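You operate a simulated robot arm through the tools that you are given. There is no shell and no other tool. Be economical: measure what you need, move in short steps, check, and stop when the job is done.

You are at the controls of a simulated robot arm. One attempt, no reset.

Task
Fill the kettle just past MIN from the carafe and boil it.
Fine: shut the lid before you switch on, wait for the click, put the carafe back. Set down upright: water carafe.

It is judged by the outcome, as a careful person would: the job done as asked, and still so three seconds after it is handed in. It fails if anything else is knocked over, pushed out of place, dropped, spilled or broken. A push-on lid holds only when it is set on centred and level and pressed home; a screw cap is set on level and turned clockwise until tight.

Robot
A 6-joint arm with a fingered hand, fixed in place. Base frame: the origin is at the foot of the arm, x ahead of it, y to its left, z up. Lengths are in m, angles in rad, forces in N, time in s.
With the tool pointing down near the work surface it reaches from about 0.28 to 0.8 m from the base axis. Its first joint turns from -2.897 to 2.897 rad. Payload 4 kg.
Tool frame: the origin (TCP) lies between the finger pads and is the grasp point; the fingertips stand 0.026 m ahead of it; z points along the fingers, y is the line along which they close. Largest opening 0.132 m; the body of the gripper starts 0.073 m behind the TCP. The gripper is a hand of 5 fingers: y runs from the thumb to the fingers, the wrist lies at [0, 0, -0.239] in the tool frame, and closing takes about 1.5 s.
Orientation is told as [roll, pitch, yaw] about the base's x, y, z axes, in that order, counted from this pose: with the fingers straight down and closing along the base's y, the tool's x points along the base's -x, its y along +y and its z along -z.

Tools
- The arm moves only by the tool servo_tool. Its arguments are lists of equal length, an entry for each row: "slide": the shift along the base's x, y, z in m, a list of three; "dr": the turn, a rotation vector about the base's x, y, z in rad, a list of three. In form: {"slide": [[x, y, z], ...], "dr": [[rx, ry, rz], ...]}. A call has 1 to 12 rows; each row is the pose to reach, as a shift and turn from the pose commanded when the call began. "jaw" is the gripper command, from -1 (shut) to 1 (fully open), values between in proportion, set as the call begins (left out, the last holds). Each row takes 0.2 s and may step no farther than 0.05 m and 0.15 rad from the row before; otherwise, or with a gripper value out of range, the whole call is refused. Where a pose cannot be reached the arm comes as near as it can. A force on the tool above 40 N (or 10 N above the force at the start of the call, whichever is more), or a blocked arm, ends the call early, and 0.2 s more pass. Each finger travels about 0.045 m/s and halts on what it meets, pressing with about 23 N; the grip force reading is that of the motor and also rises with nothing between the fingers. The clock runs only during rows and for 0.2 s after the last one: add rows that repeat a pose to give the fingers time. It gives the time, the measured TCP pose, the force on the tool (base axes), the opening and the grip force at its end, in the units of the frame above (readings bear some noise), with the torque about the TCP (base axes, N m) and any sound that the robot's microphone picked up.
- Cameras (640 x 400 px; columns grow to the right, rows downward): "scene" is fixed at [0.2418, 0.502, 1.7444]; the picture's right is [-0.80, -0.59, 0.00], its down [-0.43, 0.59, -0.68] and it looks along [0.41, -0.55, -0.73] (base axes); focal length 329 px, centre (320, 200). "wrist" rides on the gripper at [0.085, 0.002, -0.097] in the tool frame; the picture's right is [-0.02, 1.00, 0.00], its down [-0.75, -0.02, -0.66] and it looks along [-0.66, -0.01, 0.75] (tool axes); focal length 270 px, centre (320, 200). There is no depth. A picture from a camera that has moved, and an enlarged one, comes with that camera's place and axes in the base frame and with its lens. The place of the scene camera against the robot may be out by one fixed shift of up to 0.025 m in any direction.
- camera(camera): a new picture of that camera. The clock stands still meanwhile.
- set_fingers(finger1, finger2, finger3, finger4, thumb_bend): sets how far each is bent, from 0 (flat) to 1 (curled in); at 0.3 the hand is open as for a grip, at 0.7 the pads meet at the TCP. One left out holds its place. A second passes; each finger stops where it meets its share of the squeeze, and holds until it gets a number again. A gripper value or a shape takes the hand back. It gives what a move gives, with no picture; readings hold the bend of each and the force on the fingers (four entries, about 0 where the hand has none), thumb and palm.
- grasp_type(shape): the hand has 5 fingers and takes this shape, open, in about a second: jaw (thumb against the fingers, like two jaws); tri (thumb and two fingers); tip (a fingertip pinch); poke (one finger out to press); point (the index stretched); flat (the hand flat); cup (the hand cupped); fist (a fist). The gripper value then closes the fingers along that shape, each until it touches; the sizes above hold for jaw. It gives what a move gives, with no picture.
- inspect(camera, box): a new picture of the part [left, top, right, bottom] of that camera's present view, enlarged. The clock stands still meanwhile.
- hand_in(): hands the job in; it is judged then, once.

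Work in short steps. Places have to be worked out from the pictures, the camera data and where the tool is seen: move nearer, look again, correct. Check each grasp and each placing, and mend what went wrong. You have 120 turns and 76 pictures in all, those below and enlarged ones among them. Open the gripper and draw the arm clear of the work before you hand the job in, unless the task says otherwise; then end with one line.

The tools are called as a command line: name --argument value ..., lists and objects as JSON in quotes. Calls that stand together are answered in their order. servo_tool: Moves the arm, as the interface text tells. Its arguments: {"type":"object","properties":{"slide":{"type":"array"},"dr":{"type":"array"},"jaw":{"type":"number"}},"required":["slide","dr"]} The other tools are called the same way: grasp_type (shape) gives the hand a shape; set_fingers (finger1, finger2, finger3, finger4, thumb_bend) moves the fingers one by one; camera (camera) takes a picture; inspect (camera, box) takes an enlarged picture of a part of a camera's view; hand_in () hands the job in.

At the start:

```text
t: 0.0
ee_pos: [0.3745, -0.0512, 1.3894]
tcp_rot: [-0.001, -0.005, 0.001]
ft_force: [-0.5, -0.1, -0.3]
moment: [-0.02, 0.0, -0.01]
finger_gap: 0.132
finger_force: 0.1
shape: jaw
bend: [0.3, 0.3, 0.3, 0.3, 0.3]
finger forces: [0.0, 0.0, 0.0, 0.0, 0.0, 0.0]
```

scene: 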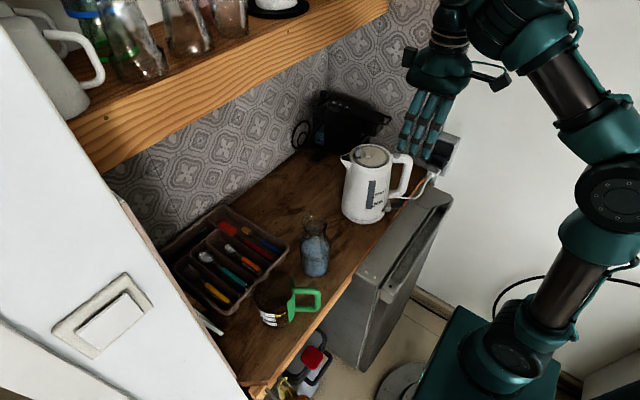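
wrist: 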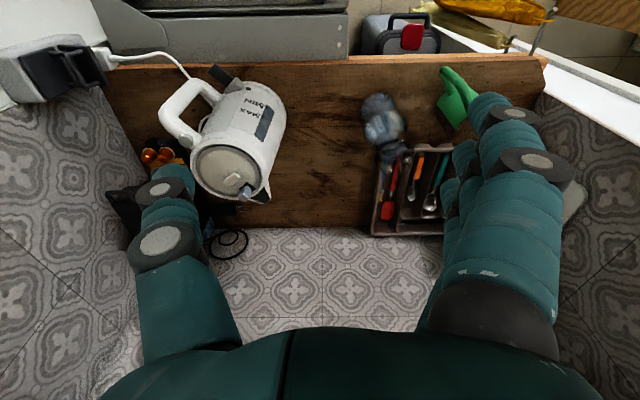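

I start by looking closely at the kettle, carafe and surroundings.

inspect --camera "scene" --box '[300, 120, 460, 220]'

inspect --camera "scene" --box '[230, 200, 390, 300]'

inspect --camera "wrist" --box '[100, 40, 420, 240]'

```text
4.00 times, centred on (380, 170) of scene
camera zoom: at [0.2418, 0.502, 1.7444], right [-0.8, -0.59, 0.0], down [-0.43, 0.59, -0.68], along [0.41, -0.55, -0.73], focal length 1317 px, centre (80, 320)
```

zoom: 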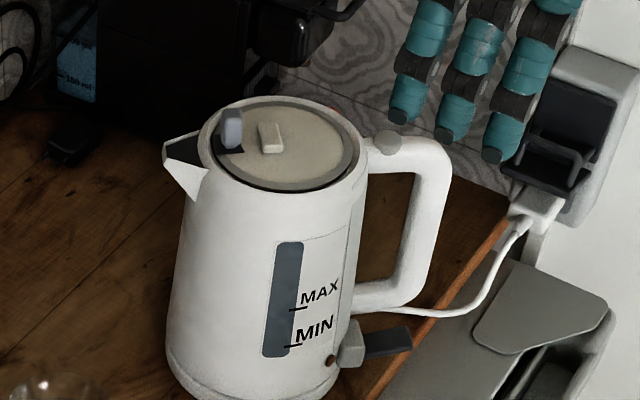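

```text
4.00 times, centred on (310, 250) of scene
camera zoom: at [0.2418, 0.502, 1.7444], right [-0.8, -0.59, 0.0], down [-0.43, 0.59, -0.68], along [0.41, -0.55, -0.73], focal length 1317 px, centre (360, 0)
```

zoom: 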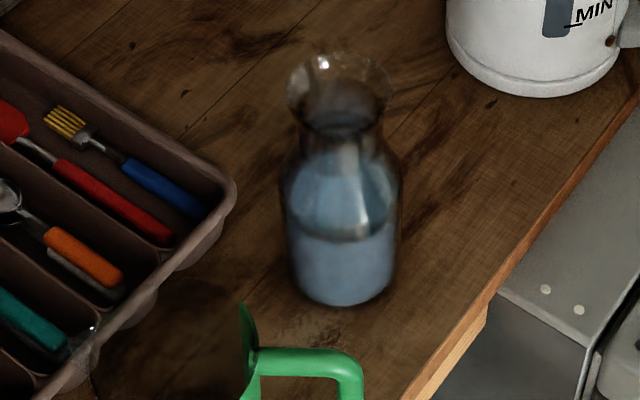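

```text
2.00 times, centred on (260, 140) of wrist
camera zoom: at [0.2901, -0.0496, 1.4871], right [0.02, 1.0, 0.0], down [0.75, -0.02, 0.66], along [0.66, -0.01, -0.75], focal length 541 px, centre (440, 320)
```

zoom: 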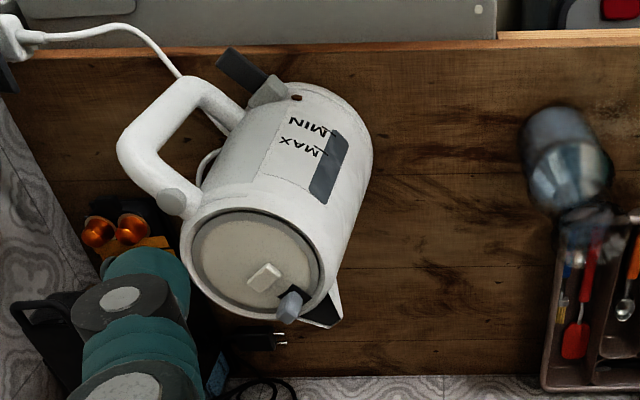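

The lid looks shut, about (0.59,-0.23,1.06). I move closer to see the lid mechanism and the switch.

servo_tool --slide '[[0.02, -0.03, -0.02], [0.03, -0.06, -0.05], [0.04, -0.09, -0.08], [0.05, -0.12, -0.11], [0.06, -0.14, -0.14]]' --dr '[[0, 0, 0], [0, 0, 0], [0, 0, 0], [0, 0, 0], [0, 0, 0]]'

camera --camera "wrist"

```text
t: 1.2
ee_pos: [0.4341, -0.1921, 1.2513]
tcp_rot: [-0.003, -0.004, -0.001]
ft_force: [0.0, 0.1, 0.3]
moment: [0.03, -0.02, -0.04]
finger_gap: 0.1317
finger_force: 0.0
shape: jaw
bend: [0.3, 0.3, 0.3, 0.3, 0.3]
finger forces: [0.0, 0.0, 0.0, 0.0, 0.0, 0.0]
```

```text
70 pictures are left
camera wrist: at [0.3484, -0.1905, 1.3483], right [0.02, 1.0, 0.0], down [0.75, -0.01, 0.66], along [0.66, -0.01, -0.75], focal length 270 px, centre (320, 200)
```

wrist: 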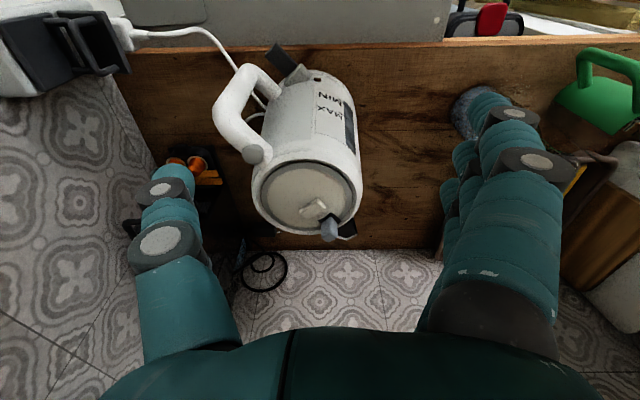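

inspect --camera "wrist" --box '[200, 40, 400, 260]'

```text
1.82 times, centred on (300, 150) of wrist
camera zoom: at [0.3484, -0.1905, 1.3483], right [0.02, 1.0, 0.0], down [0.75, -0.01, 0.66], along [0.66, -0.01, -0.75], focal length 491 px, centre (356, 291)
```

zoom: 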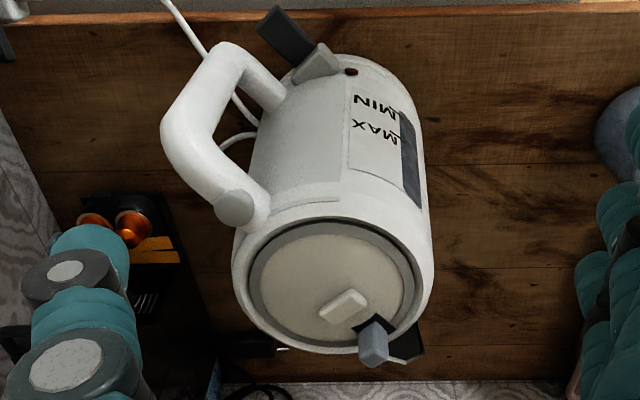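

Two wrist views agree: lid centre ≈(0.552,-0.209,1.113), handle-top button ≈(0.501,-0.264,1.10), switch paddle ≈(0.462,-0.255,0.89). I take the poke shape and look where the finger is.

grasp_type --shape "poke"

camera --camera "wrist"

inspect --camera "scene" --box '[280, 60, 480, 220]'

```text
t: 2.1
ee_pos: [0.4335, -0.1927, 1.2516]
tcp_rot: [0.001, -0.003, -0.001]
ft_force: [0.4, -0.4, 0.0]
moment: [-0.04, -0.01, 0.01]
finger_gap: 0.0
finger_force: 0.1
shape: poke
bend: [1.0, 1.0, 1.0, 1.0, 0.47]
finger forces: [0.0, 0.0, 0.0, 0.0, 0.0, 0.0]
```

```text
68 pictures are left
camera wrist: at [0.3485, -0.1902, 1.3485], right [0.02, 1.0, 0.0], down [0.75, -0.01, 0.66], along [0.66, -0.01, -0.75], focal length 270 px, centre (320, 200)
```

wrist: 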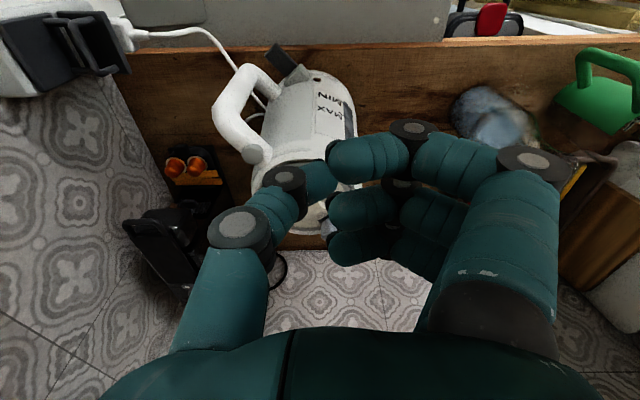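

```text
2.50 times, centred on (380, 140) of scene
camera zoom: at [0.2418, 0.502, 1.7444], right [-0.8, -0.59, 0.0], down [-0.43, 0.59, -0.68], along [0.41, -0.55, -0.73], focal length 823 px, centre (170, 350)
```

zoom: 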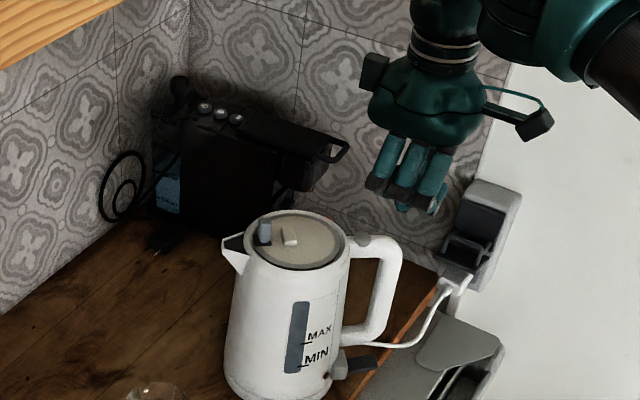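

Poke curls all fingers; I try point to see the stretched index.

grasp_type --shape "point"

camera --camera "wrist"

inspect --camera "scene" --box '[280, 60, 480, 220]'

```text
t: 3.0
ee_pos: [0.4329, -0.1905, 1.251]
tcp_rot: [0.0, -0.004, 0.001]
ft_force: [0.7, -0.8, 1.0]
moment: [0.02, 0.01, 0.0]
finger_gap: 0.1259
finger_force: 0.0
shape: point
bend: [0.28, 1.0, 1.0, 1.0, 0.55]
finger forces: [0.1, 0.1, 0.1, 0.0, 0.1, 0.0]
```

```text
66 pictures are left
camera wrist: at [0.3485, -0.1902, 1.3485], right [0.02, 1.0, 0.0], down [0.75, -0.01, 0.66], along [0.66, -0.01, -0.75], focal length 270 px, centre (320, 200)
```

wrist: 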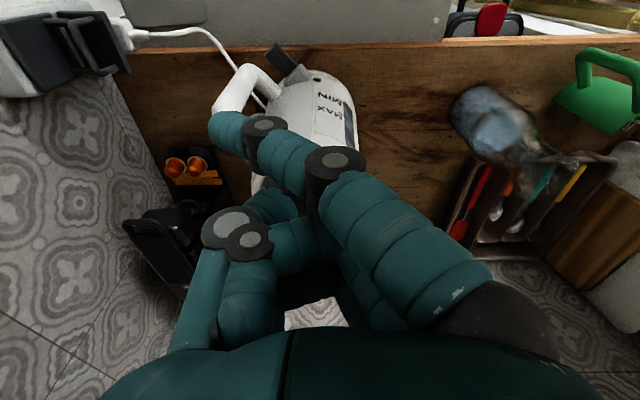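

```text
2.50 times, centred on (380, 140) of scene
camera zoom: at [0.2418, 0.502, 1.7444], right [-0.8, -0.59, 0.0], down [-0.43, 0.59, -0.68], along [0.41, -0.55, -0.73], focal length 823 px, centre (170, 350)
```

zoom: 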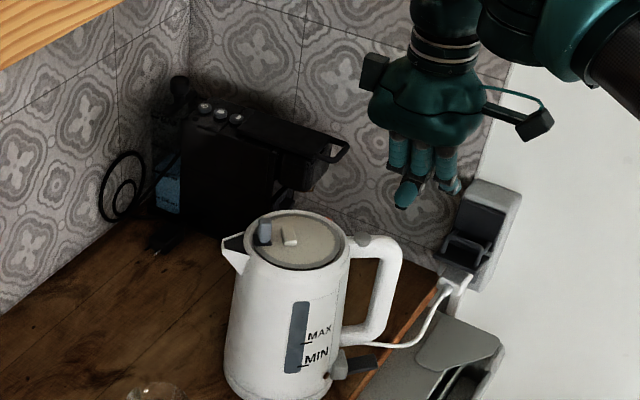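

The point shape leaves the index slanted. I try explicit finger control: index at 0.65, the others curled, thumb open.

set_fingers --finger1 0.4 --finger2 1.0 --finger3 1.0 --finger4 1.0 --thumb_bend 0.2

camera --camera "wrist"

inspect --camera "scene" --box '[380, 60, 480, 160]'

```text
t: 4.0
ee_pos: [0.4332, -0.1913, 1.2521]
tcp_rot: [0.0, -0.003, 0.001]
ft_force: [0.4, 0.0, 0.8]
moment: [0.03, 0.04, 0.01]
finger_gap: 0.1315
finger_force: 0.0
shape: fingers
bend: [0.4, 1.0, 1.0, 1.0, 0.21]
finger forces: [0.1, 0.0, 0.0, 0.0, 0.0, 0.0]
```

```text
64 pictures are left
camera wrist: at [0.3486, -0.1903, 1.3483], right [0.02, 1.0, 0.0], down [0.75, -0.01, 0.66], along [0.66, -0.01, -0.75], focal length 270 px, centre (320, 200)
```

wrist: 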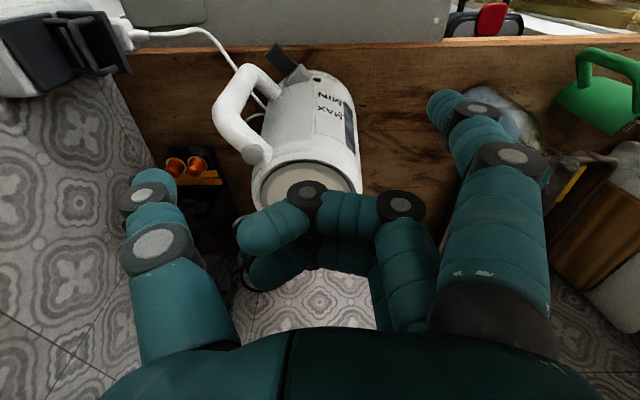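

```text
4.00 times, centred on (430, 110) of scene
camera zoom: at [0.2418, 0.502, 1.7444], right [-0.8, -0.59, 0.0], down [-0.43, 0.59, -0.68], along [0.41, -0.55, -0.73], focal length 1317 px, centre (-120, 560)
```

zoom: 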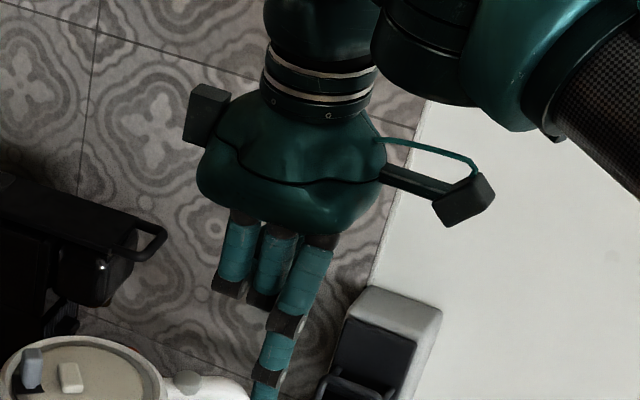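

inspect --camera "scene" --box '[380, 110, 480, 210]'

inspect --camera "wrist" --box '[400, 60, 520, 180]'

```text
4.00 times, centred on (430, 160) of scene
camera zoom: at [0.2418, 0.502, 1.7444], right [-0.8, -0.59, 0.0], down [-0.43, 0.59, -0.68], along [0.41, -0.55, -0.73], focal length 1317 px, centre (-120, 360)
```

zoom: 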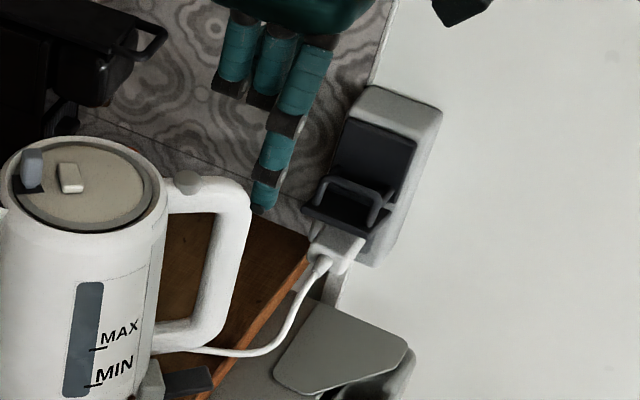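

```text
3.33 times, centred on (460, 120) of wrist
camera zoom: at [0.3486, -0.1903, 1.3483], right [0.02, 1.0, 0.0], down [0.75, -0.01, 0.66], along [0.66, -0.01, -0.75], focal length 901 px, centre (-147, 467)
```

zoom: 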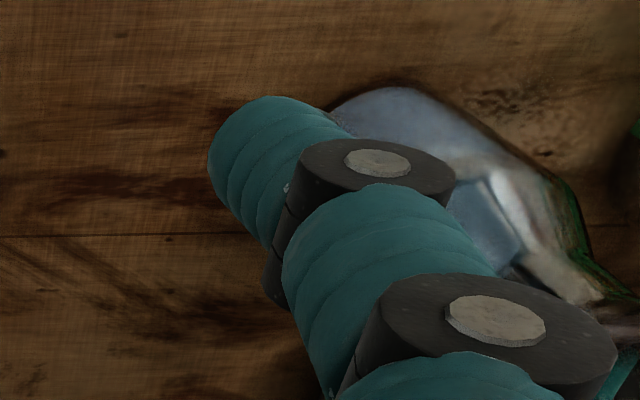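

The index tip is calibrated to about (+0.036,+0.05,+0.026) in the tool frame (scene camera offset ≈ -0.03 in x). I bring the tip above the handle button, hovering ~4 cm.

servo_tool --slide '[[0.025, -0.031, 0], [0.05, -0.062, 0], [0.075, -0.093, 0], [0.1, -0.124, 0], [0.1, -0.124, -0.043], [0.1, -0.124, -0.086]]' --dr '[[0, 0, 0], [0, 0, 0], [0, 0, 0], [0, 0, 0], [0, 0, 0], [0, 0, 0]]'

inspect --camera "wrist" --box '[280, 0, 600, 200]'

inspect --camera "scene" --box '[320, 100, 480, 200]'

```text
t: 5.4
ee_pos: [0.5328, -0.317, 1.1615]
tcp_rot: [-0.003, -0.004, 0.002]
ft_force: [-0.8, 0.0, -0.1]
moment: [-0.02, 0.01, -0.03]
finger_gap: 0.1315
finger_force: 0.0
shape: fingers
bend: [0.4, 1.0, 1.0, 1.0, 0.2]
finger forces: [0.1, 0.0, 0.1, 0.0, 0.0, 0.0]
```

```text
2.00 times, centred on (440, 100) of wrist
camera zoom: at [0.4473, -0.3153, 1.2599], right [0.02, 1.0, 0.0], down [0.75, -0.01, 0.66], along [0.66, -0.01, -0.75], focal length 541 px, centre (80, 400)
```

zoom: 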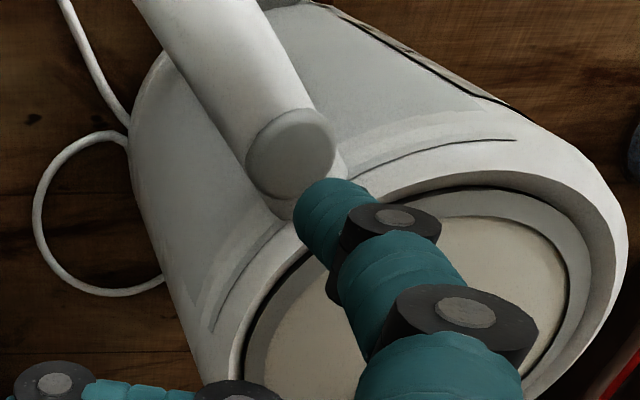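

```text
4.00 times, centred on (400, 150) of scene
camera zoom: at [0.2418, 0.502, 1.7444], right [-0.8, -0.59, 0.0], down [-0.43, 0.59, -0.68], along [0.41, -0.55, -0.73], focal length 1317 px, centre (0, 400)
```

zoom: 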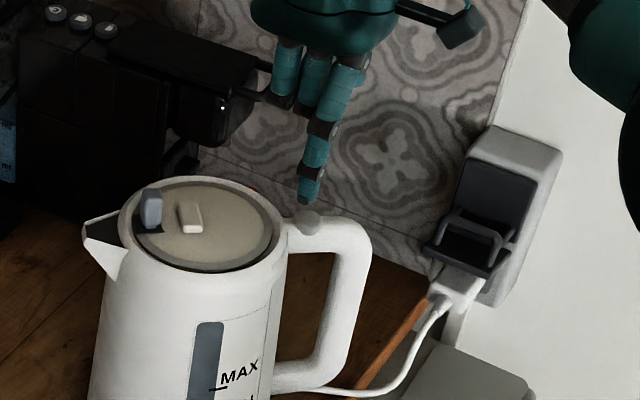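

The tip is above the button (≈(0.498,-0.26)). I go down slowly and watch force and sound.

servo_tool --slide '[[0, 0, -0.012], [0, 0, -0.022], [0, 0, -0.03], [0, 0, -0.036], [0, 0, -0.04], [0, 0, -0.044]]' --dr '[[0, 0, 0], [0, 0, 0], [0, 0, 0], [0, 0, 0], [0, 0, 0], [0, 0, 0]]'

inspect --camera "scene" --box '[320, 100, 480, 200]'

```text
t: 6.2
ee_pos: [0.5338, -0.3148, 1.1405]
tcp_rot: [-0.007, -0.011, 0.0]
ft_force: [-0.9, -2.6, 14.9]
moment: [0.85, 0.47, 0.19]
finger_gap: 0.1338
finger_force: 6.6
shape: fingers
bend: [0.41, 1.0, 1.0, 1.0, 0.2]
finger forces: [13.8, 0.0, 0.0, 0.0, 0.0, 0.0]
heard: click
stopped in row 4: the force on the tool passed its limit at 50 N (the readings are from after the stop); the commanded pose is now the measured one
```

```text
4.00 times, centred on (400, 150) of scene
camera zoom: at [0.2418, 0.502, 1.7444], right [-0.8, -0.59, 0.0], down [-0.43, 0.59, -0.68], along [0.41, -0.55, -0.73], focal length 1317 px, centre (0, 400)
```

zoom: 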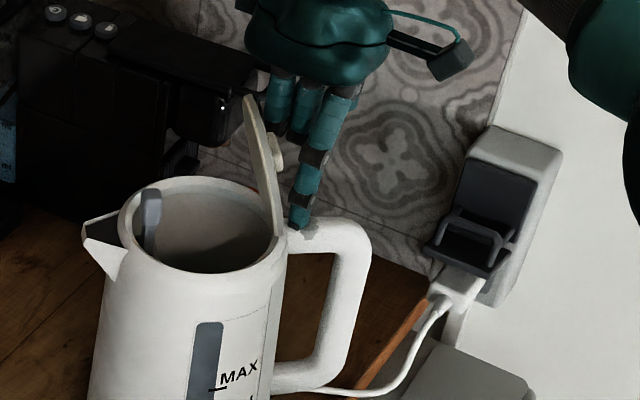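

The button clicked and the lid sprang open, hinged at the handle. I draw the hand back away from the lid and up.

servo_tool --slide '[[-0.004, -0.008, 0.008], [-0.015, -0.025, 0.03], [-0.03, -0.04, 0.07], [-0.05, -0.05, 0.11], [-0.06, -0.03, 0.15], [-0.08, -0.0, 0.18], [-0.1, 0.04, 0.2], [-0.1, 0.08, 0.2]]' --dr '[[0, 0, 0], [0, 0, 0], [0, 0, 0], [0, 0, 0], [0, 0, 0], [0, 0, 0], [0, 0, 0], [0, 0, 0]]'

grasp_type --shape "jaw"

camera --camera "wrist"

camera --camera "scene"

```text
t: 8.0
ee_pos: [0.4325, -0.2367, 1.3368]
tcp_rot: [-0.005, -0.011, 0.001]
ft_force: [-0.2, -1.3, 0.1]
moment: [0.0, 0.05, -0.01]
finger_gap: 0.132
finger_force: 0.0
shape: fingers
bend: [0.4, 1.0, 1.0, 1.0, 0.2]
finger forces: [0.0, 0.1, 0.1, 0.0, 0.1, 0.0]
```

```text
t: 8.9
ee_pos: [0.4328, -0.2367, 1.3381]
tcp_rot: [-0.005, -0.01, 0.0]
ft_force: [-0.1, -0.4, 0.8]
moment: [-0.02, 0.0, -0.02]
finger_gap: 0.132
finger_force: 0.0
shape: jaw
bend: [0.3, 0.3, 0.3, 0.3, 0.3]
finger forces: [0.1, 0.0, 0.1, 0.0, 0.1, 0.1]
```

```text
57 pictures are left
camera wrist: at [0.3467, -0.2345, 1.4338], right [0.02, 1.0, -0.01], down [0.75, -0.01, 0.67], along [0.67, -0.02, -0.75], focal length 270 px, centre (320, 200)
```

wrist: 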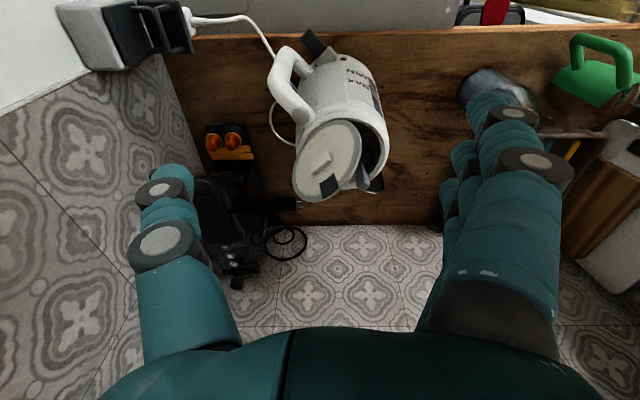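

```text
56 pictures are left
```

scene: 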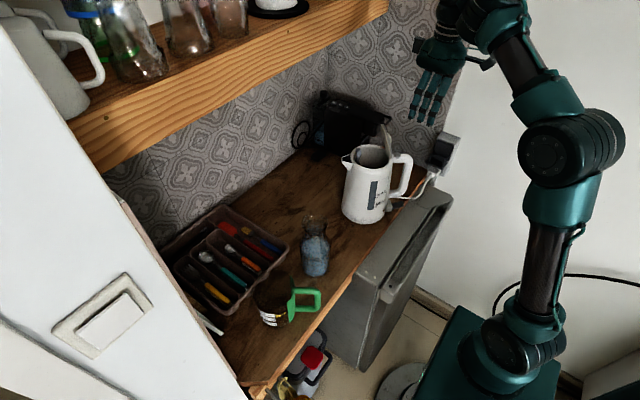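

Lid is open. Now I move over toward the carafe to localise it.

servo_tool --slide '[[0, 0.05, 0], [-0.02, 0.095, 0], [-0.03, 0.14, 0], [-0.04, 0.185, 0], [-0.05, 0.23, 0], [-0.05, 0.27, -0.02], [-0.05, 0.31, -0.05], [-0.05, 0.31, -0.09]]' --dr '[[0, 0, 0], [0, 0, 0], [0, 0, 0], [0, 0, 0], [0, 0, 0], [0, 0, 0], [0, 0, 0], [0, 0, 0]]'

camera --camera "wrist"

```text
t: 10.7
ee_pos: [0.388, 0.0734, 1.2534]
tcp_rot: [-0.006, -0.013, -0.002]
ft_force: [-0.6, -0.2, -0.5]
moment: [0.0, -0.06, -0.03]
finger_gap: 0.1323
finger_force: 0.1
shape: jaw
bend: [0.3, 0.3, 0.3, 0.3, 0.3]
finger forces: [0.0, 0.1, 0.1, 0.0, 0.1, 0.0]
out of reach, approached as far as the arm can: row 8
```

```text
55 pictures are left
camera wrist: at [0.3027, 0.0773, 1.3497], right [0.02, 1.0, -0.01], down [0.74, -0.01, 0.67], along [0.67, -0.02, -0.74], focal length 270 px, centre (320, 200)
```

wrist: 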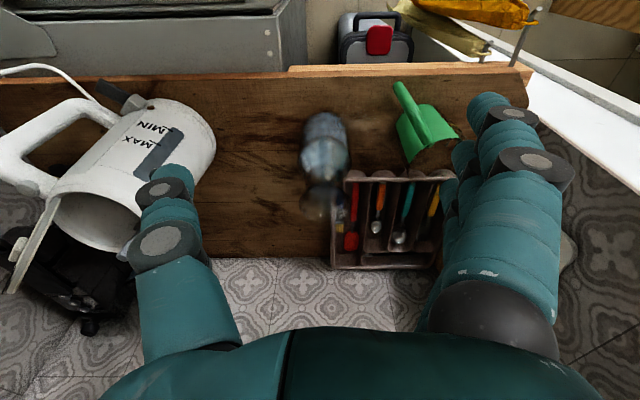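

inspect --camera "wrist" --box '[240, 60, 464, 270]'

inspect --camera "scene" --box '[240, 200, 400, 300]'

```text
1.90 times, centred on (352, 165) of wrist
camera zoom: at [0.3027, 0.0773, 1.3497], right [0.02, 1.0, -0.01], down [0.74, -0.01, 0.67], along [0.67, -0.02, -0.74], focal length 515 px, centre (259, 267)
```

zoom: 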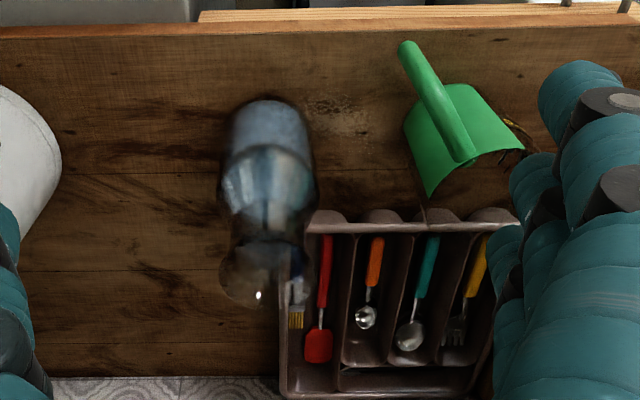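

```text
4.00 times, centred on (320, 250) of scene
camera zoom: at [0.2418, 0.502, 1.7444], right [-0.8, -0.59, 0.0], down [-0.43, 0.59, -0.68], along [0.41, -0.55, -0.73], focal length 1317 px, centre (320, 0)
```

zoom: 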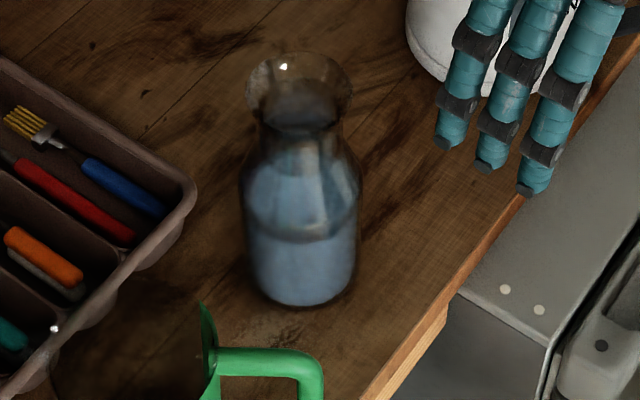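

Table z≈0.86; carafe stands at ≈(0.548,0.077), mouth z≈1.088, body Ø≈0.087. I'll pitch the tool to near-horizontal (pointing +x, 20° down) above the carafe, staying high.

servo_tool --slide '[[0.015, 0, 0], [0.03, 0, 0], [0.045, 0, 0], [0.06, 0, 0], [0.075, 0, 0], [0.09, 0, 0], [0.105, 0, 0], [0.12, 0, 0], [0.13, 0.0, 0]]' --dr '[[0, -0.136, 0], [0, -0.272, 0], [0, -0.408, 0], [0, -0.544, 0], [0, -0.68, 0], [0, -0.816, 0], [0, -0.952, 0], [0, -1.088, 0], [0, -1.22, 0]]'

camera --camera "scene"

camera --camera "wrist"

```text
t: 12.7
ee_pos: [0.6051, 0.0869, 1.4894]
tcp_rot: [0.021, -1.005, 0.001]
ft_force: [-0.6, 0.0, -0.3]
moment: [-0.01, 0.01, 0.01]
finger_gap: 0.1319
finger_force: 0.0
shape: jaw
bend: [0.3, 0.3, 0.3, 0.3, 0.3]
finger forces: [0.0, 0.0, 0.1, 0.0, 0.0, 0.0]
out of reach, approached as far as the arm can: row 1, 2, 3, 4, 5, 6, 7, 8, 9
```

```text
52 pictures are left
```

scene: 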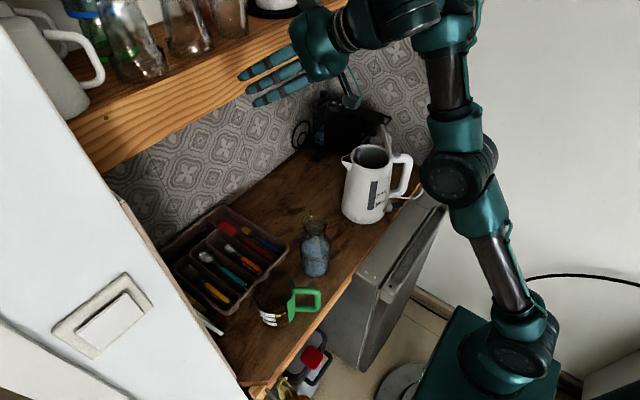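

```text
51 pictures are left
camera wrist: at [0.4773, 0.0862, 1.4708], right [-0.01, 1.0, 0.03], down [-0.15, -0.03, 0.99], along [0.99, 0.0, 0.15], focal length 270 px, centre (320, 200)
```

wrist: 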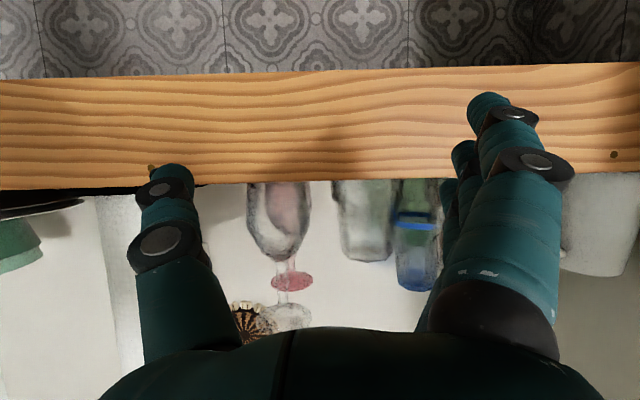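

The arm was driven off its reachable region and rose near the shelf. I first bring it back to a tool-down pose, away from the shelf.

servo_tool --slide '[[-0.02, 0, 0], [-0.04, 0, -0.01], [-0.06, 0, -0.02], [-0.08, 0, -0.03], [-0.09, 0, -0.04], [-0.09, 0, -0.06], [-0.09, 0, -0.08]]' --dr '[[0, 0.14, 0], [0, 0.28, 0], [0, 0.42, 0], [0, 0.56, 0], [0, 0.7, 0], [0, 0.85, 0], [0, 1.0, 0]]'

```text
t: 14.3
ee_pos: [0.4809, 0.0796, 1.3672]
tcp_rot: [0.022, -0.008, 0.0]
ft_force: [-0.1, -0.2, -0.2]
moment: [-0.02, -0.03, -0.01]
finger_gap: 0.132
finger_force: 0.1
shape: jaw
bend: [0.3, 0.3, 0.3, 0.3, 0.3]
finger forces: [0.0, 0.1, 0.1, 0.0, 0.0, 0.1]
out of reach, approached as far as the arm can: row 5, 6, 7
```

Now I lower tool-down to about z=1.22 further out from the base to test the reachable region.

servo_tool --slide '[[0.01, 0, -0.04], [0.02, 0, -0.08], [0.03, 0, -0.11], [0.03, 0, -0.14]]' --dr '[[0, 0, 0], [0, 0, 0], [0, 0, 0], [0, 0, 0]]'

camera --camera "scene"

```text
t: 15.3
ee_pos: [0.5095, 0.08, 1.2265]
tcp_rot: [0.02, -0.007, 0.003]
ft_force: [-0.6, 1.1, 0.1]
moment: [0.04, -0.07, 0.0]
finger_gap: 0.132
finger_force: 0.0
shape: jaw
bend: [0.3, 0.3, 0.3, 0.3, 0.3]
finger forces: [0.1, 0.0, 0.0, 0.0, 0.0, 0.0]
```

```text
50 pictures are left
```

scene: 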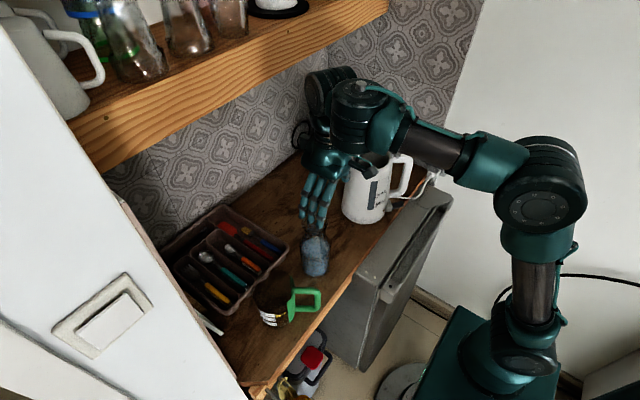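

Reach is fine here. I test tilting the hand by 0.7 rad above the carafe.

servo_tool --slide '[[0.01, 0, 0], [0.02, 0, 0], [0.03, 0, 0], [0.04, 0, 0], [0.04, 0, 0], [0.04, 0, 0]]' --dr '[[0, -0.12, 0], [0, -0.24, 0], [0, -0.36, 0], [0, -0.48, 0], [0, -0.6, 0], [0, -0.7, 0]]'

```text
t: 16.7
ee_pos: [0.55, 0.0807, 1.2266]
tcp_rot: [0.022, -0.705, -0.001]
ft_force: [-0.6, -0.4, 0.1]
moment: [-0.02, 0.0, -0.03]
finger_gap: 0.1321
finger_force: 0.0
shape: jaw
bend: [0.3, 0.3, 0.3, 0.3, 0.3]
finger forces: [0.1, 0.1, 0.0, 0.0, 0.0, 0.1]
out of reach, approached as far as the arm can: row 1, 2
```

servo_tool --slide '[[0, 0, 0], [0, 0, 0], [0, 0, 0], [0, 0, 0]]' --dr '[[0, -0.12, 0], [0, -0.24, 0], [0, -0.36, 0], [0, -0.5, 0]]'

camera --camera "scene"

camera --camera "wrist"

```text
t: 17.7
ee_pos: [0.5494, 0.0804, 1.2246]
tcp_rot: [0.022, -1.207, 0.001]
ft_force: [1.0, -0.7, 0.3]
moment: [0.0, -0.01, -0.02]
finger_gap: 0.132
finger_force: 0.0
shape: jaw
bend: [0.3, 0.3, 0.3, 0.3, 0.3]
finger forces: [0.1, 0.0, 0.1, 0.1, 0.1, 0.1]
```

```text
49 pictures are left
```

scene: 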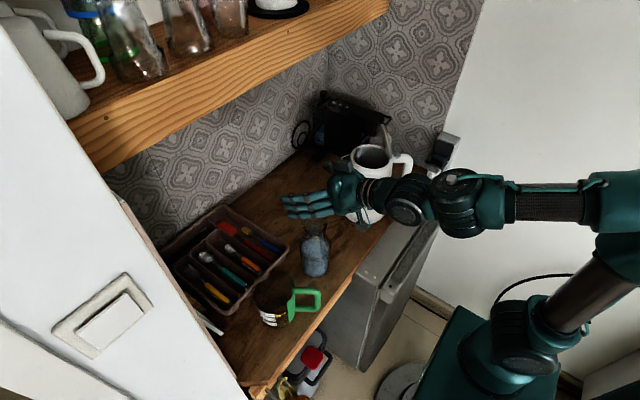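

```text
48 pictures are left
camera wrist: at [0.4295, 0.0796, 1.1826], right [-0.01, 1.0, 0.03], down [-0.35, -0.03, 0.94], along [0.94, 0.0, 0.35], focal length 270 px, centre (320, 200)
```

wrist: 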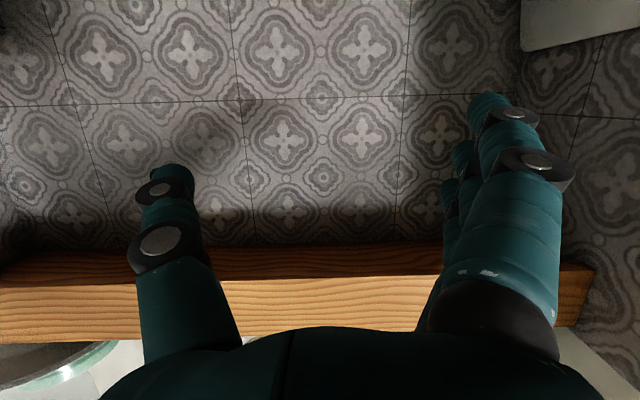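

Reachable with the tool near-horizontal. I straighten the slight roll and descend over the carafe halfway, then check the straddle.

servo_tool --slide '[[-0.002, -0.004, -0.03], [-0.002, -0.004, -0.06], [-0.002, -0.004, -0.09], [-0.002, -0.004, -0.12], [-0.002, -0.004, -0.15]]' --dr '[[-0.02, 0, 0], [-0.02, 0, 0], [-0.02, 0, 0], [-0.02, 0, 0], [-0.02, 0, 0]]'

inspect --camera "scene" --box '[240, 180, 400, 280]'

camera --camera "wrist"

```text
t: 18.9
ee_pos: [0.5485, 0.0784, 1.0748]
tcp_rot: [-0.034, -1.204, 0.052]
ft_force: [0.4, 0.5, 0.2]
moment: [-0.02, 0.02, -0.01]
finger_gap: 0.1318
finger_force: 0.0
shape: jaw
bend: [0.3, 0.3, 0.3, 0.3, 0.3]
finger forces: [0.0, 0.0, 0.1, 0.1, 0.1, 0.0]
```

```text
4.00 times, centred on (320, 230) of scene
camera zoom: at [0.2418, 0.502, 1.7444], right [-0.8, -0.59, 0.0], down [-0.43, 0.59, -0.68], along [0.41, -0.55, -0.73], focal length 1317 px, centre (320, 80)
```

zoom: 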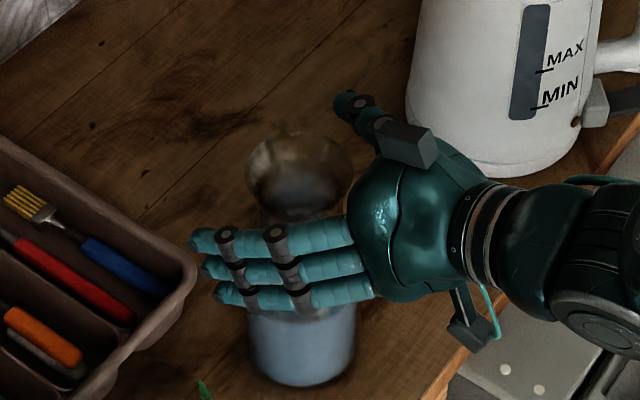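

```text
46 pictures are left
camera wrist: at [0.4271, 0.0765, 1.0325], right [-0.01, 1.0, 0.01], down [-0.35, -0.01, 0.94], along [0.94, 0.01, 0.35], focal length 270 px, centre (320, 200)
```

wrist: 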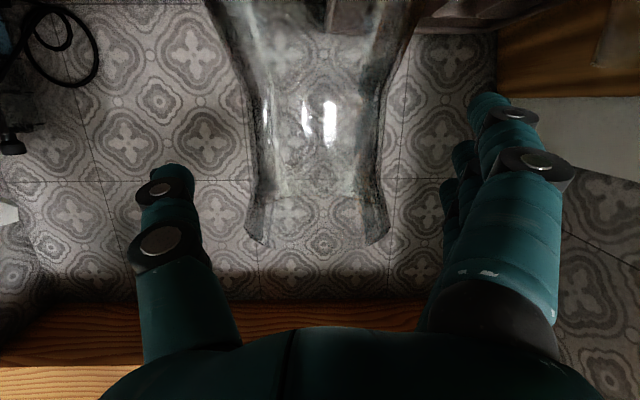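

The carafe is centred between thumb and fingers. I descend to grip height and then close.

servo_tool --slide '[[0, 0, -0.03], [0, 0, -0.06], [0, 0, -0.09], [0, 0, -0.12]]' --dr '[[0, 0, 0], [0, 0, 0], [0, 0, 0], [0, 0, 0]]'

camera --camera "wrist"

inspect --camera "scene" --box '[240, 200, 400, 300]'

```text
t: 19.9
ee_pos: [0.5554, 0.0809, 0.959]
tcp_rot: [-0.032, -1.204, 0.051]
ft_force: [-1.0, 0.0, 0.3]
moment: [0.01, 0.01, 0.02]
finger_gap: 0.1319
finger_force: 0.1
shape: jaw
bend: [0.3, 0.3, 0.3, 0.3, 0.3]
finger forces: [0.1, 0.1, 0.1, 0.0, 0.1, 0.1]
out of reach, approached as far as the arm can: row 4
```

```text
45 pictures are left
camera wrist: at [0.4347, 0.0793, 0.9161], right [-0.01, 1.0, 0.01], down [-0.34, -0.01, 0.94], along [0.94, 0.01, 0.34], focal length 270 px, centre (320, 200)
```

wrist: 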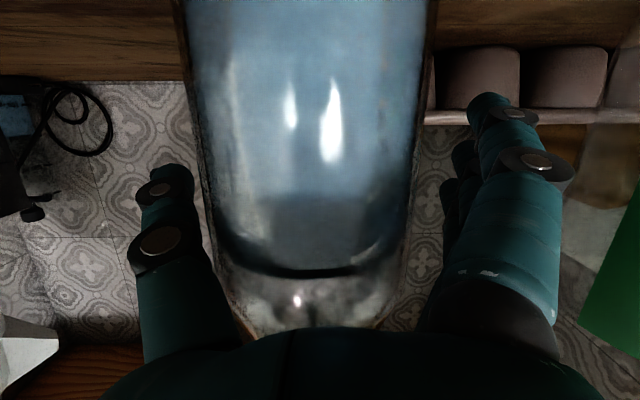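

```text
4.00 times, centred on (320, 250) of scene
camera zoom: at [0.2418, 0.502, 1.7444], right [-0.8, -0.59, 0.0], down [-0.43, 0.59, -0.68], along [0.41, -0.55, -0.73], focal length 1317 px, centre (320, 0)
```

zoom: 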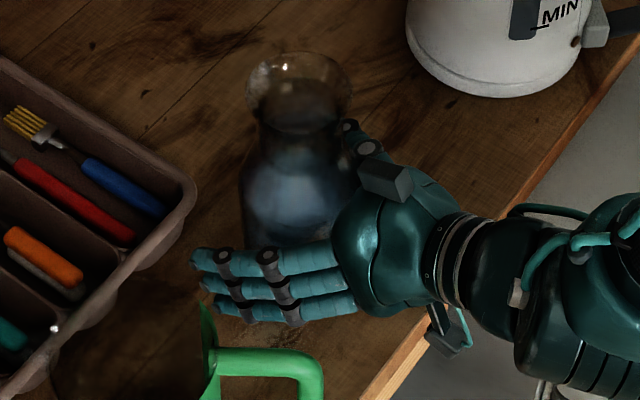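

Carafe is well between the fingers at z≈0.96. I close the hand.

servo_tool --slide '[[0, 0, 0], [0, 0, 0], [0, 0, 0], [0, 0, 0], [0, 0, 0], [0, 0, 0], [0, 0, 0]]' --dr '[[0, 0, 0], [0, 0, 0], [0, 0, 0], [0, 0, 0], [0, 0, 0], [0, 0, 0], [0, 0, 0]]' --jaw -1

camera --camera "wrist"

```text
t: 21.5
ee_pos: [0.5552, 0.0803, 0.9571]
tcp_rot: [-0.035, -1.201, 0.055]
ft_force: [1.0, -1.9, 0.7]
moment: [0.03, 0.0, 0.03]
finger_gap: 0.0776
finger_force: 22.5
shape: jaw
bend: [0.72, 0.72, 0.73, 0.74, 0.67]
finger forces: [4.8, 4.7, 4.4, 4.7, 21.7, 0.0]
```

```text
43 pictures are left
camera wrist: at [0.4347, 0.0792, 0.9162], right [-0.01, 1.0, 0.01], down [-0.34, -0.01, 0.94], along [0.94, 0.01, 0.34], focal length 270 px, centre (320, 200)
```

wrist: 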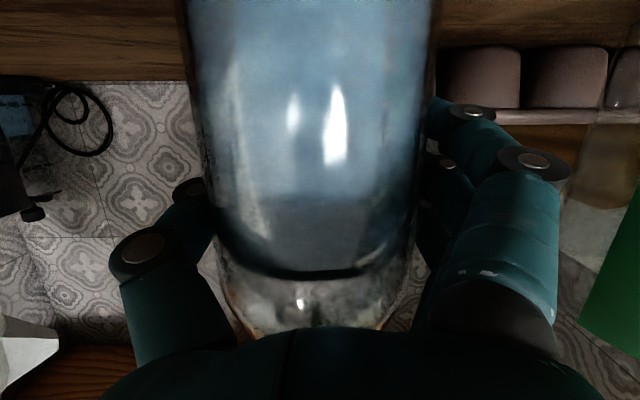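

Firm grip (gap 0.078, all fingers loaded). I lift a little and check the hold.

servo_tool --slide '[[0, 0, 0.015], [0, 0, 0.03], [0, 0, 0.05], [0, 0, 0.07]]' --dr '[[0, 0, 0], [0, 0, 0], [0, 0, 0], [0, 0, 0]]'

camera --camera "scene"

```text
t: 22.5
ee_pos: [0.5569, 0.0802, 1.0274]
tcp_rot: [-0.036, -1.203, 0.054]
ft_force: [0.7, 0.2, -6.4]
moment: [0.01, -0.06, 0.0]
finger_gap: 0.0776
finger_force: 23.5
shape: jaw
bend: [0.72, 0.72, 0.73, 0.74, 0.67]
finger forces: [5.3, 5.5, 4.7, 4.4, 21.2, 0.0]
```

```text
42 pictures are left
```

scene: 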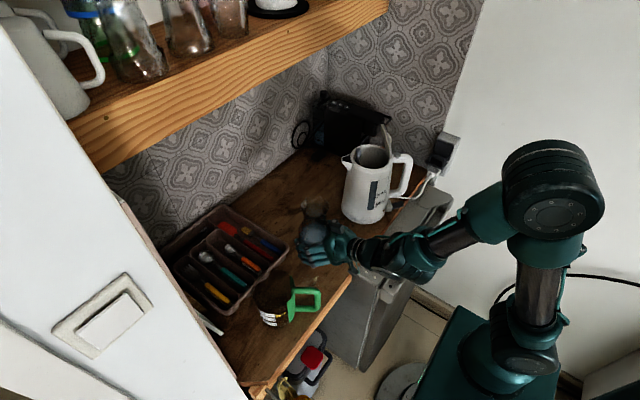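

Held securely (≈0.65 kg). I raise it to pour height, then tilt to ~45° while still clear of the kettle.

servo_tool --slide '[[0, 0, 0.025], [0, -0.005, 0.05], [-0.002, -0.01, 0.075], [-0.003, -0.015, 0.1], [-0.004, -0.02, 0.12], [-0.005, -0.02, 0.135], [-0.005, -0.02, 0.135]]' --dr '[[0, 0, 0], [0, 0, 0], [0, 0, 0], [0, 0, 0], [0, 0, 0], [0, 0, 0], [0, 0, 0]]'

servo_tool --slide '[[0, 0, 0], [0, 0, 0], [0, 0, 0], [0, 0, 0], [0, 0, 0], [0, 0, 0], [0, 0, 0], [0, 0, 0]]' --dr '[[0.09, 0, 0], [0.18, 0, 0], [0.27, 0, 0], [0.36, 0, 0], [0.45, 0, 0], [0.54, 0, 0], [0.63, 0, 0], [0.7, 0, 0]]'

camera --camera "scene"

```text
t: 24.1
ee_pos: [0.5487, 0.0549, 1.1622]
tcp_rot: [-0.035, -1.203, 0.053]
ft_force: [0.9, -0.5, -6.9]
moment: [0.03, -0.07, -0.01]
finger_gap: 0.0778
finger_force: 23.1
shape: jaw
bend: [0.72, 0.72, 0.73, 0.74, 0.67]
finger forces: [5.5, 5.5, 4.7, 4.4, 21.1, 0.0]
```

```text
t: 25.9
ee_pos: [0.5508, 0.0586, 1.1638]
tcp_rot: [1.178, -0.81, -1.022]
ft_force: [0.7, 0.2, -5.2]
moment: [0.05, -0.05, 0.01]
finger_gap: 0.0778
finger_force: 23.1
shape: jaw
bend: [0.72, 0.72, 0.73, 0.74, 0.67]
finger forces: [5.0, 4.8, 4.2, 4.1, 23.2, 0.1]
```

```text
41 pictures are left
```

scene: 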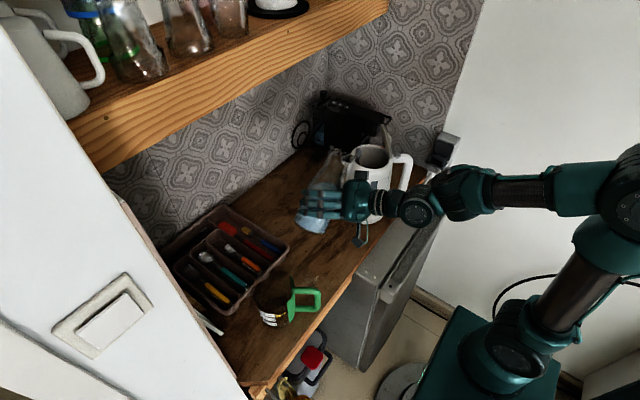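

servo_tool --slide '[[0, -0.025, 0], [0, -0.05, 0], [0, -0.075, 0], [0, -0.095, 0], [0, -0.106, 0], [0, -0.106, 0]]' --dr '[[0, 0, 0], [0, 0, 0], [0, 0, 0], [0, 0, 0], [0, 0, 0], [0, 0, 0]]'

inspect --camera "scene" --box '[290, 110, 450, 230]'

camera --camera "wrist"

```text
t: 27.3
ee_pos: [0.5514, -0.0498, 1.1629]
tcp_rot: [1.176, -0.81, -1.022]
ft_force: [0.7, -0.3, -5.8]
moment: [0.03, -0.04, 0.02]
finger_gap: 0.0777
finger_force: 23.6
shape: jaw
bend: [0.72, 0.72, 0.73, 0.74, 0.67]
finger forces: [5.0, 4.9, 4.1, 4.0, 23.0, 0.1]
```

```text
3.33 times, centred on (370, 170) of scene
camera zoom: at [0.2418, 0.502, 1.7444], right [-0.8, -0.59, 0.0], down [-0.43, 0.59, -0.68], along [0.41, -0.55, -0.73], focal length 1097 px, centre (153, 300)
```

zoom: 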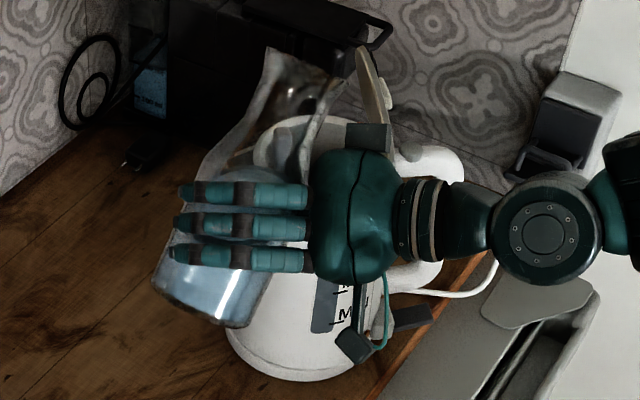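

```text
39 pictures are left
camera wrist: at [0.4298, -0.0222, 1.1301], right [-0.01, 0.76, 0.65], down [-0.34, -0.61, 0.71], along [0.94, -0.21, 0.27], focal length 270 px, centre (320, 200)
```

wrist: 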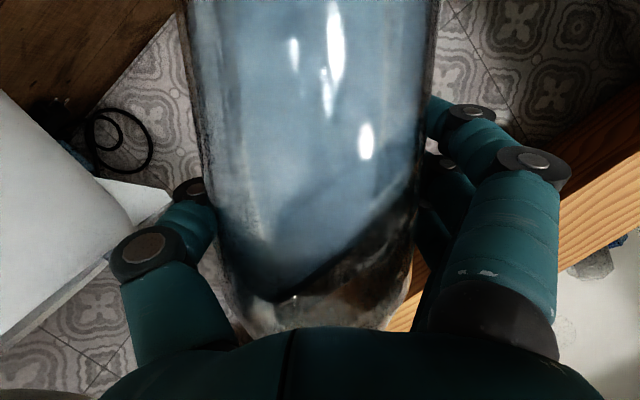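

Mouth position computed from the picture agrees with my model (≈(0.544,-0.134,1.25)). I tilt slowly further to ~60°.

servo_tool --slide '[[0, 0, 0], [0, 0, 0], [0, 0, 0], [0, 0, 0], [0, 0, 0], [0, 0, 0]]' --dr '[[0.07, 0, 0], [0.14, 0, 0], [0.21, 0, 0], [0.28, 0, 0], [0.35, 0, 0], [0.35, 0, 0]]'

inspect --camera "scene" --box '[290, 110, 450, 230]'

```text
t: 28.7
ee_pos: [0.5497, -0.0477, 1.1624]
tcp_rot: [1.38, -0.5, -1.149]
ft_force: [0.2, 0.5, -5.6]
moment: [0.04, -0.07, 0.03]
finger_gap: 0.0773
finger_force: 23.2
shape: jaw
bend: [0.72, 0.72, 0.73, 0.74, 0.67]
finger forces: [4.7, 4.7, 4.2, 4.0, 23.9, 0.1]
```

```text
3.33 times, centred on (370, 170) of scene
camera zoom: at [0.2418, 0.502, 1.7444], right [-0.8, -0.59, 0.0], down [-0.43, 0.59, -0.68], along [0.41, -0.55, -0.73], focal length 1097 px, centre (153, 300)
```

zoom: 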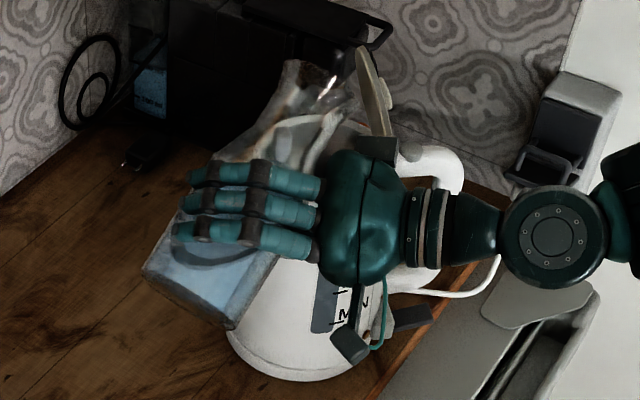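

No flow yet (weight unchanged). I tilt on to ~72°, keeping the lip just above the opening.

servo_tool --slide '[[0, 0, 0.002], [0, 0, 0.004], [0, 0, 0.006], [0, 0, 0.008], [0, 0, 0.01], [0, 0, 0.01]]' --dr '[[0.04, 0, 0], [0.08, 0, 0], [0.12, 0, 0], [0.16, 0, 0], [0.2, 0, 0], [0.2, 0, 0]]'

inspect --camera "scene" --box '[290, 110, 450, 230]'

```text
t: 30.1
ee_pos: [0.5493, -0.0484, 1.1733]
tcp_rot: [1.466, -0.315, -1.185]
ft_force: [-0.5, 0.8, -6.9]
moment: [0.04, -0.04, 0.02]
finger_gap: 0.0776
finger_force: 22.3
shape: jaw
bend: [0.72, 0.72, 0.73, 0.74, 0.67]
finger forces: [4.7, 4.6, 4.1, 4.1, 24.2, 0.0]
```

```text
3.33 times, centred on (370, 170) of scene
camera zoom: at [0.2418, 0.502, 1.7444], right [-0.8, -0.59, 0.0], down [-0.43, 0.59, -0.68], along [0.41, -0.55, -0.73], focal length 1097 px, centre (153, 300)
```

zoom: 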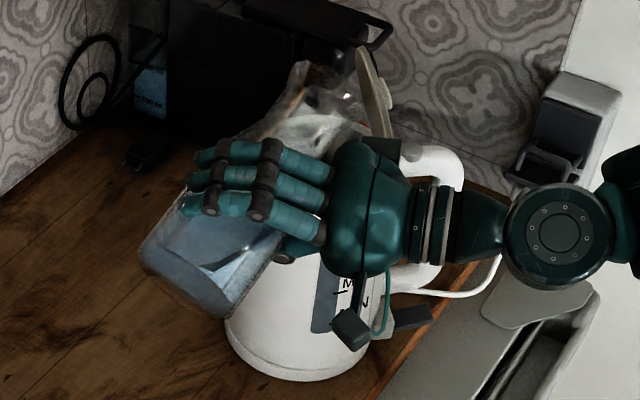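

Still no flow. Lower slightly and continue to ~79°.

servo_tool --slide '[[0, 0, -0.004], [0, 0, -0.008], [0, 0, -0.012], [0, 0, -0.012], [0, 0, -0.012]]' --dr '[[0.04, 0, 0], [0.08, 0, 0], [0.12, 0, 0], [0.12, 0, 0], [0.12, 0, 0]]'

inspect --camera "scene" --box '[290, 110, 450, 230]'

```text
t: 31.3
ee_pos: [0.5506, -0.0479, 1.1615]
tcp_rot: [1.511, -0.205, -1.195]
ft_force: [-0.3, 0.1, -5.6]
moment: [0.02, -0.05, 0.02]
finger_gap: 0.0775
finger_force: 22.8
shape: jaw
bend: [0.72, 0.72, 0.73, 0.74, 0.67]
finger forces: [4.8, 4.6, 4.3, 4.1, 24.2, 0.0]
```

```text
3.33 times, centred on (370, 170) of scene
camera zoom: at [0.2418, 0.502, 1.7444], right [-0.8, -0.59, 0.0], down [-0.43, 0.59, -0.68], along [0.41, -0.55, -0.73], focal length 1097 px, centre (153, 300)
```

zoom: 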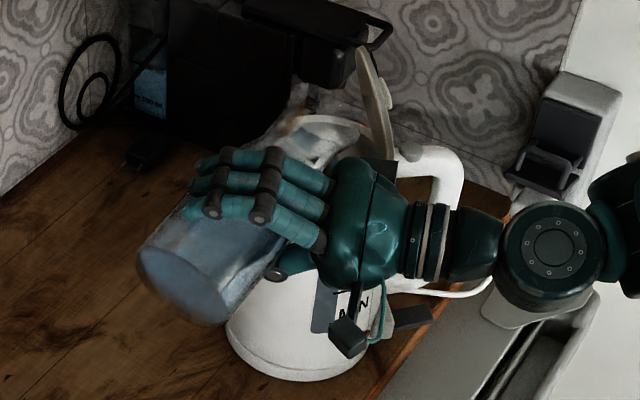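

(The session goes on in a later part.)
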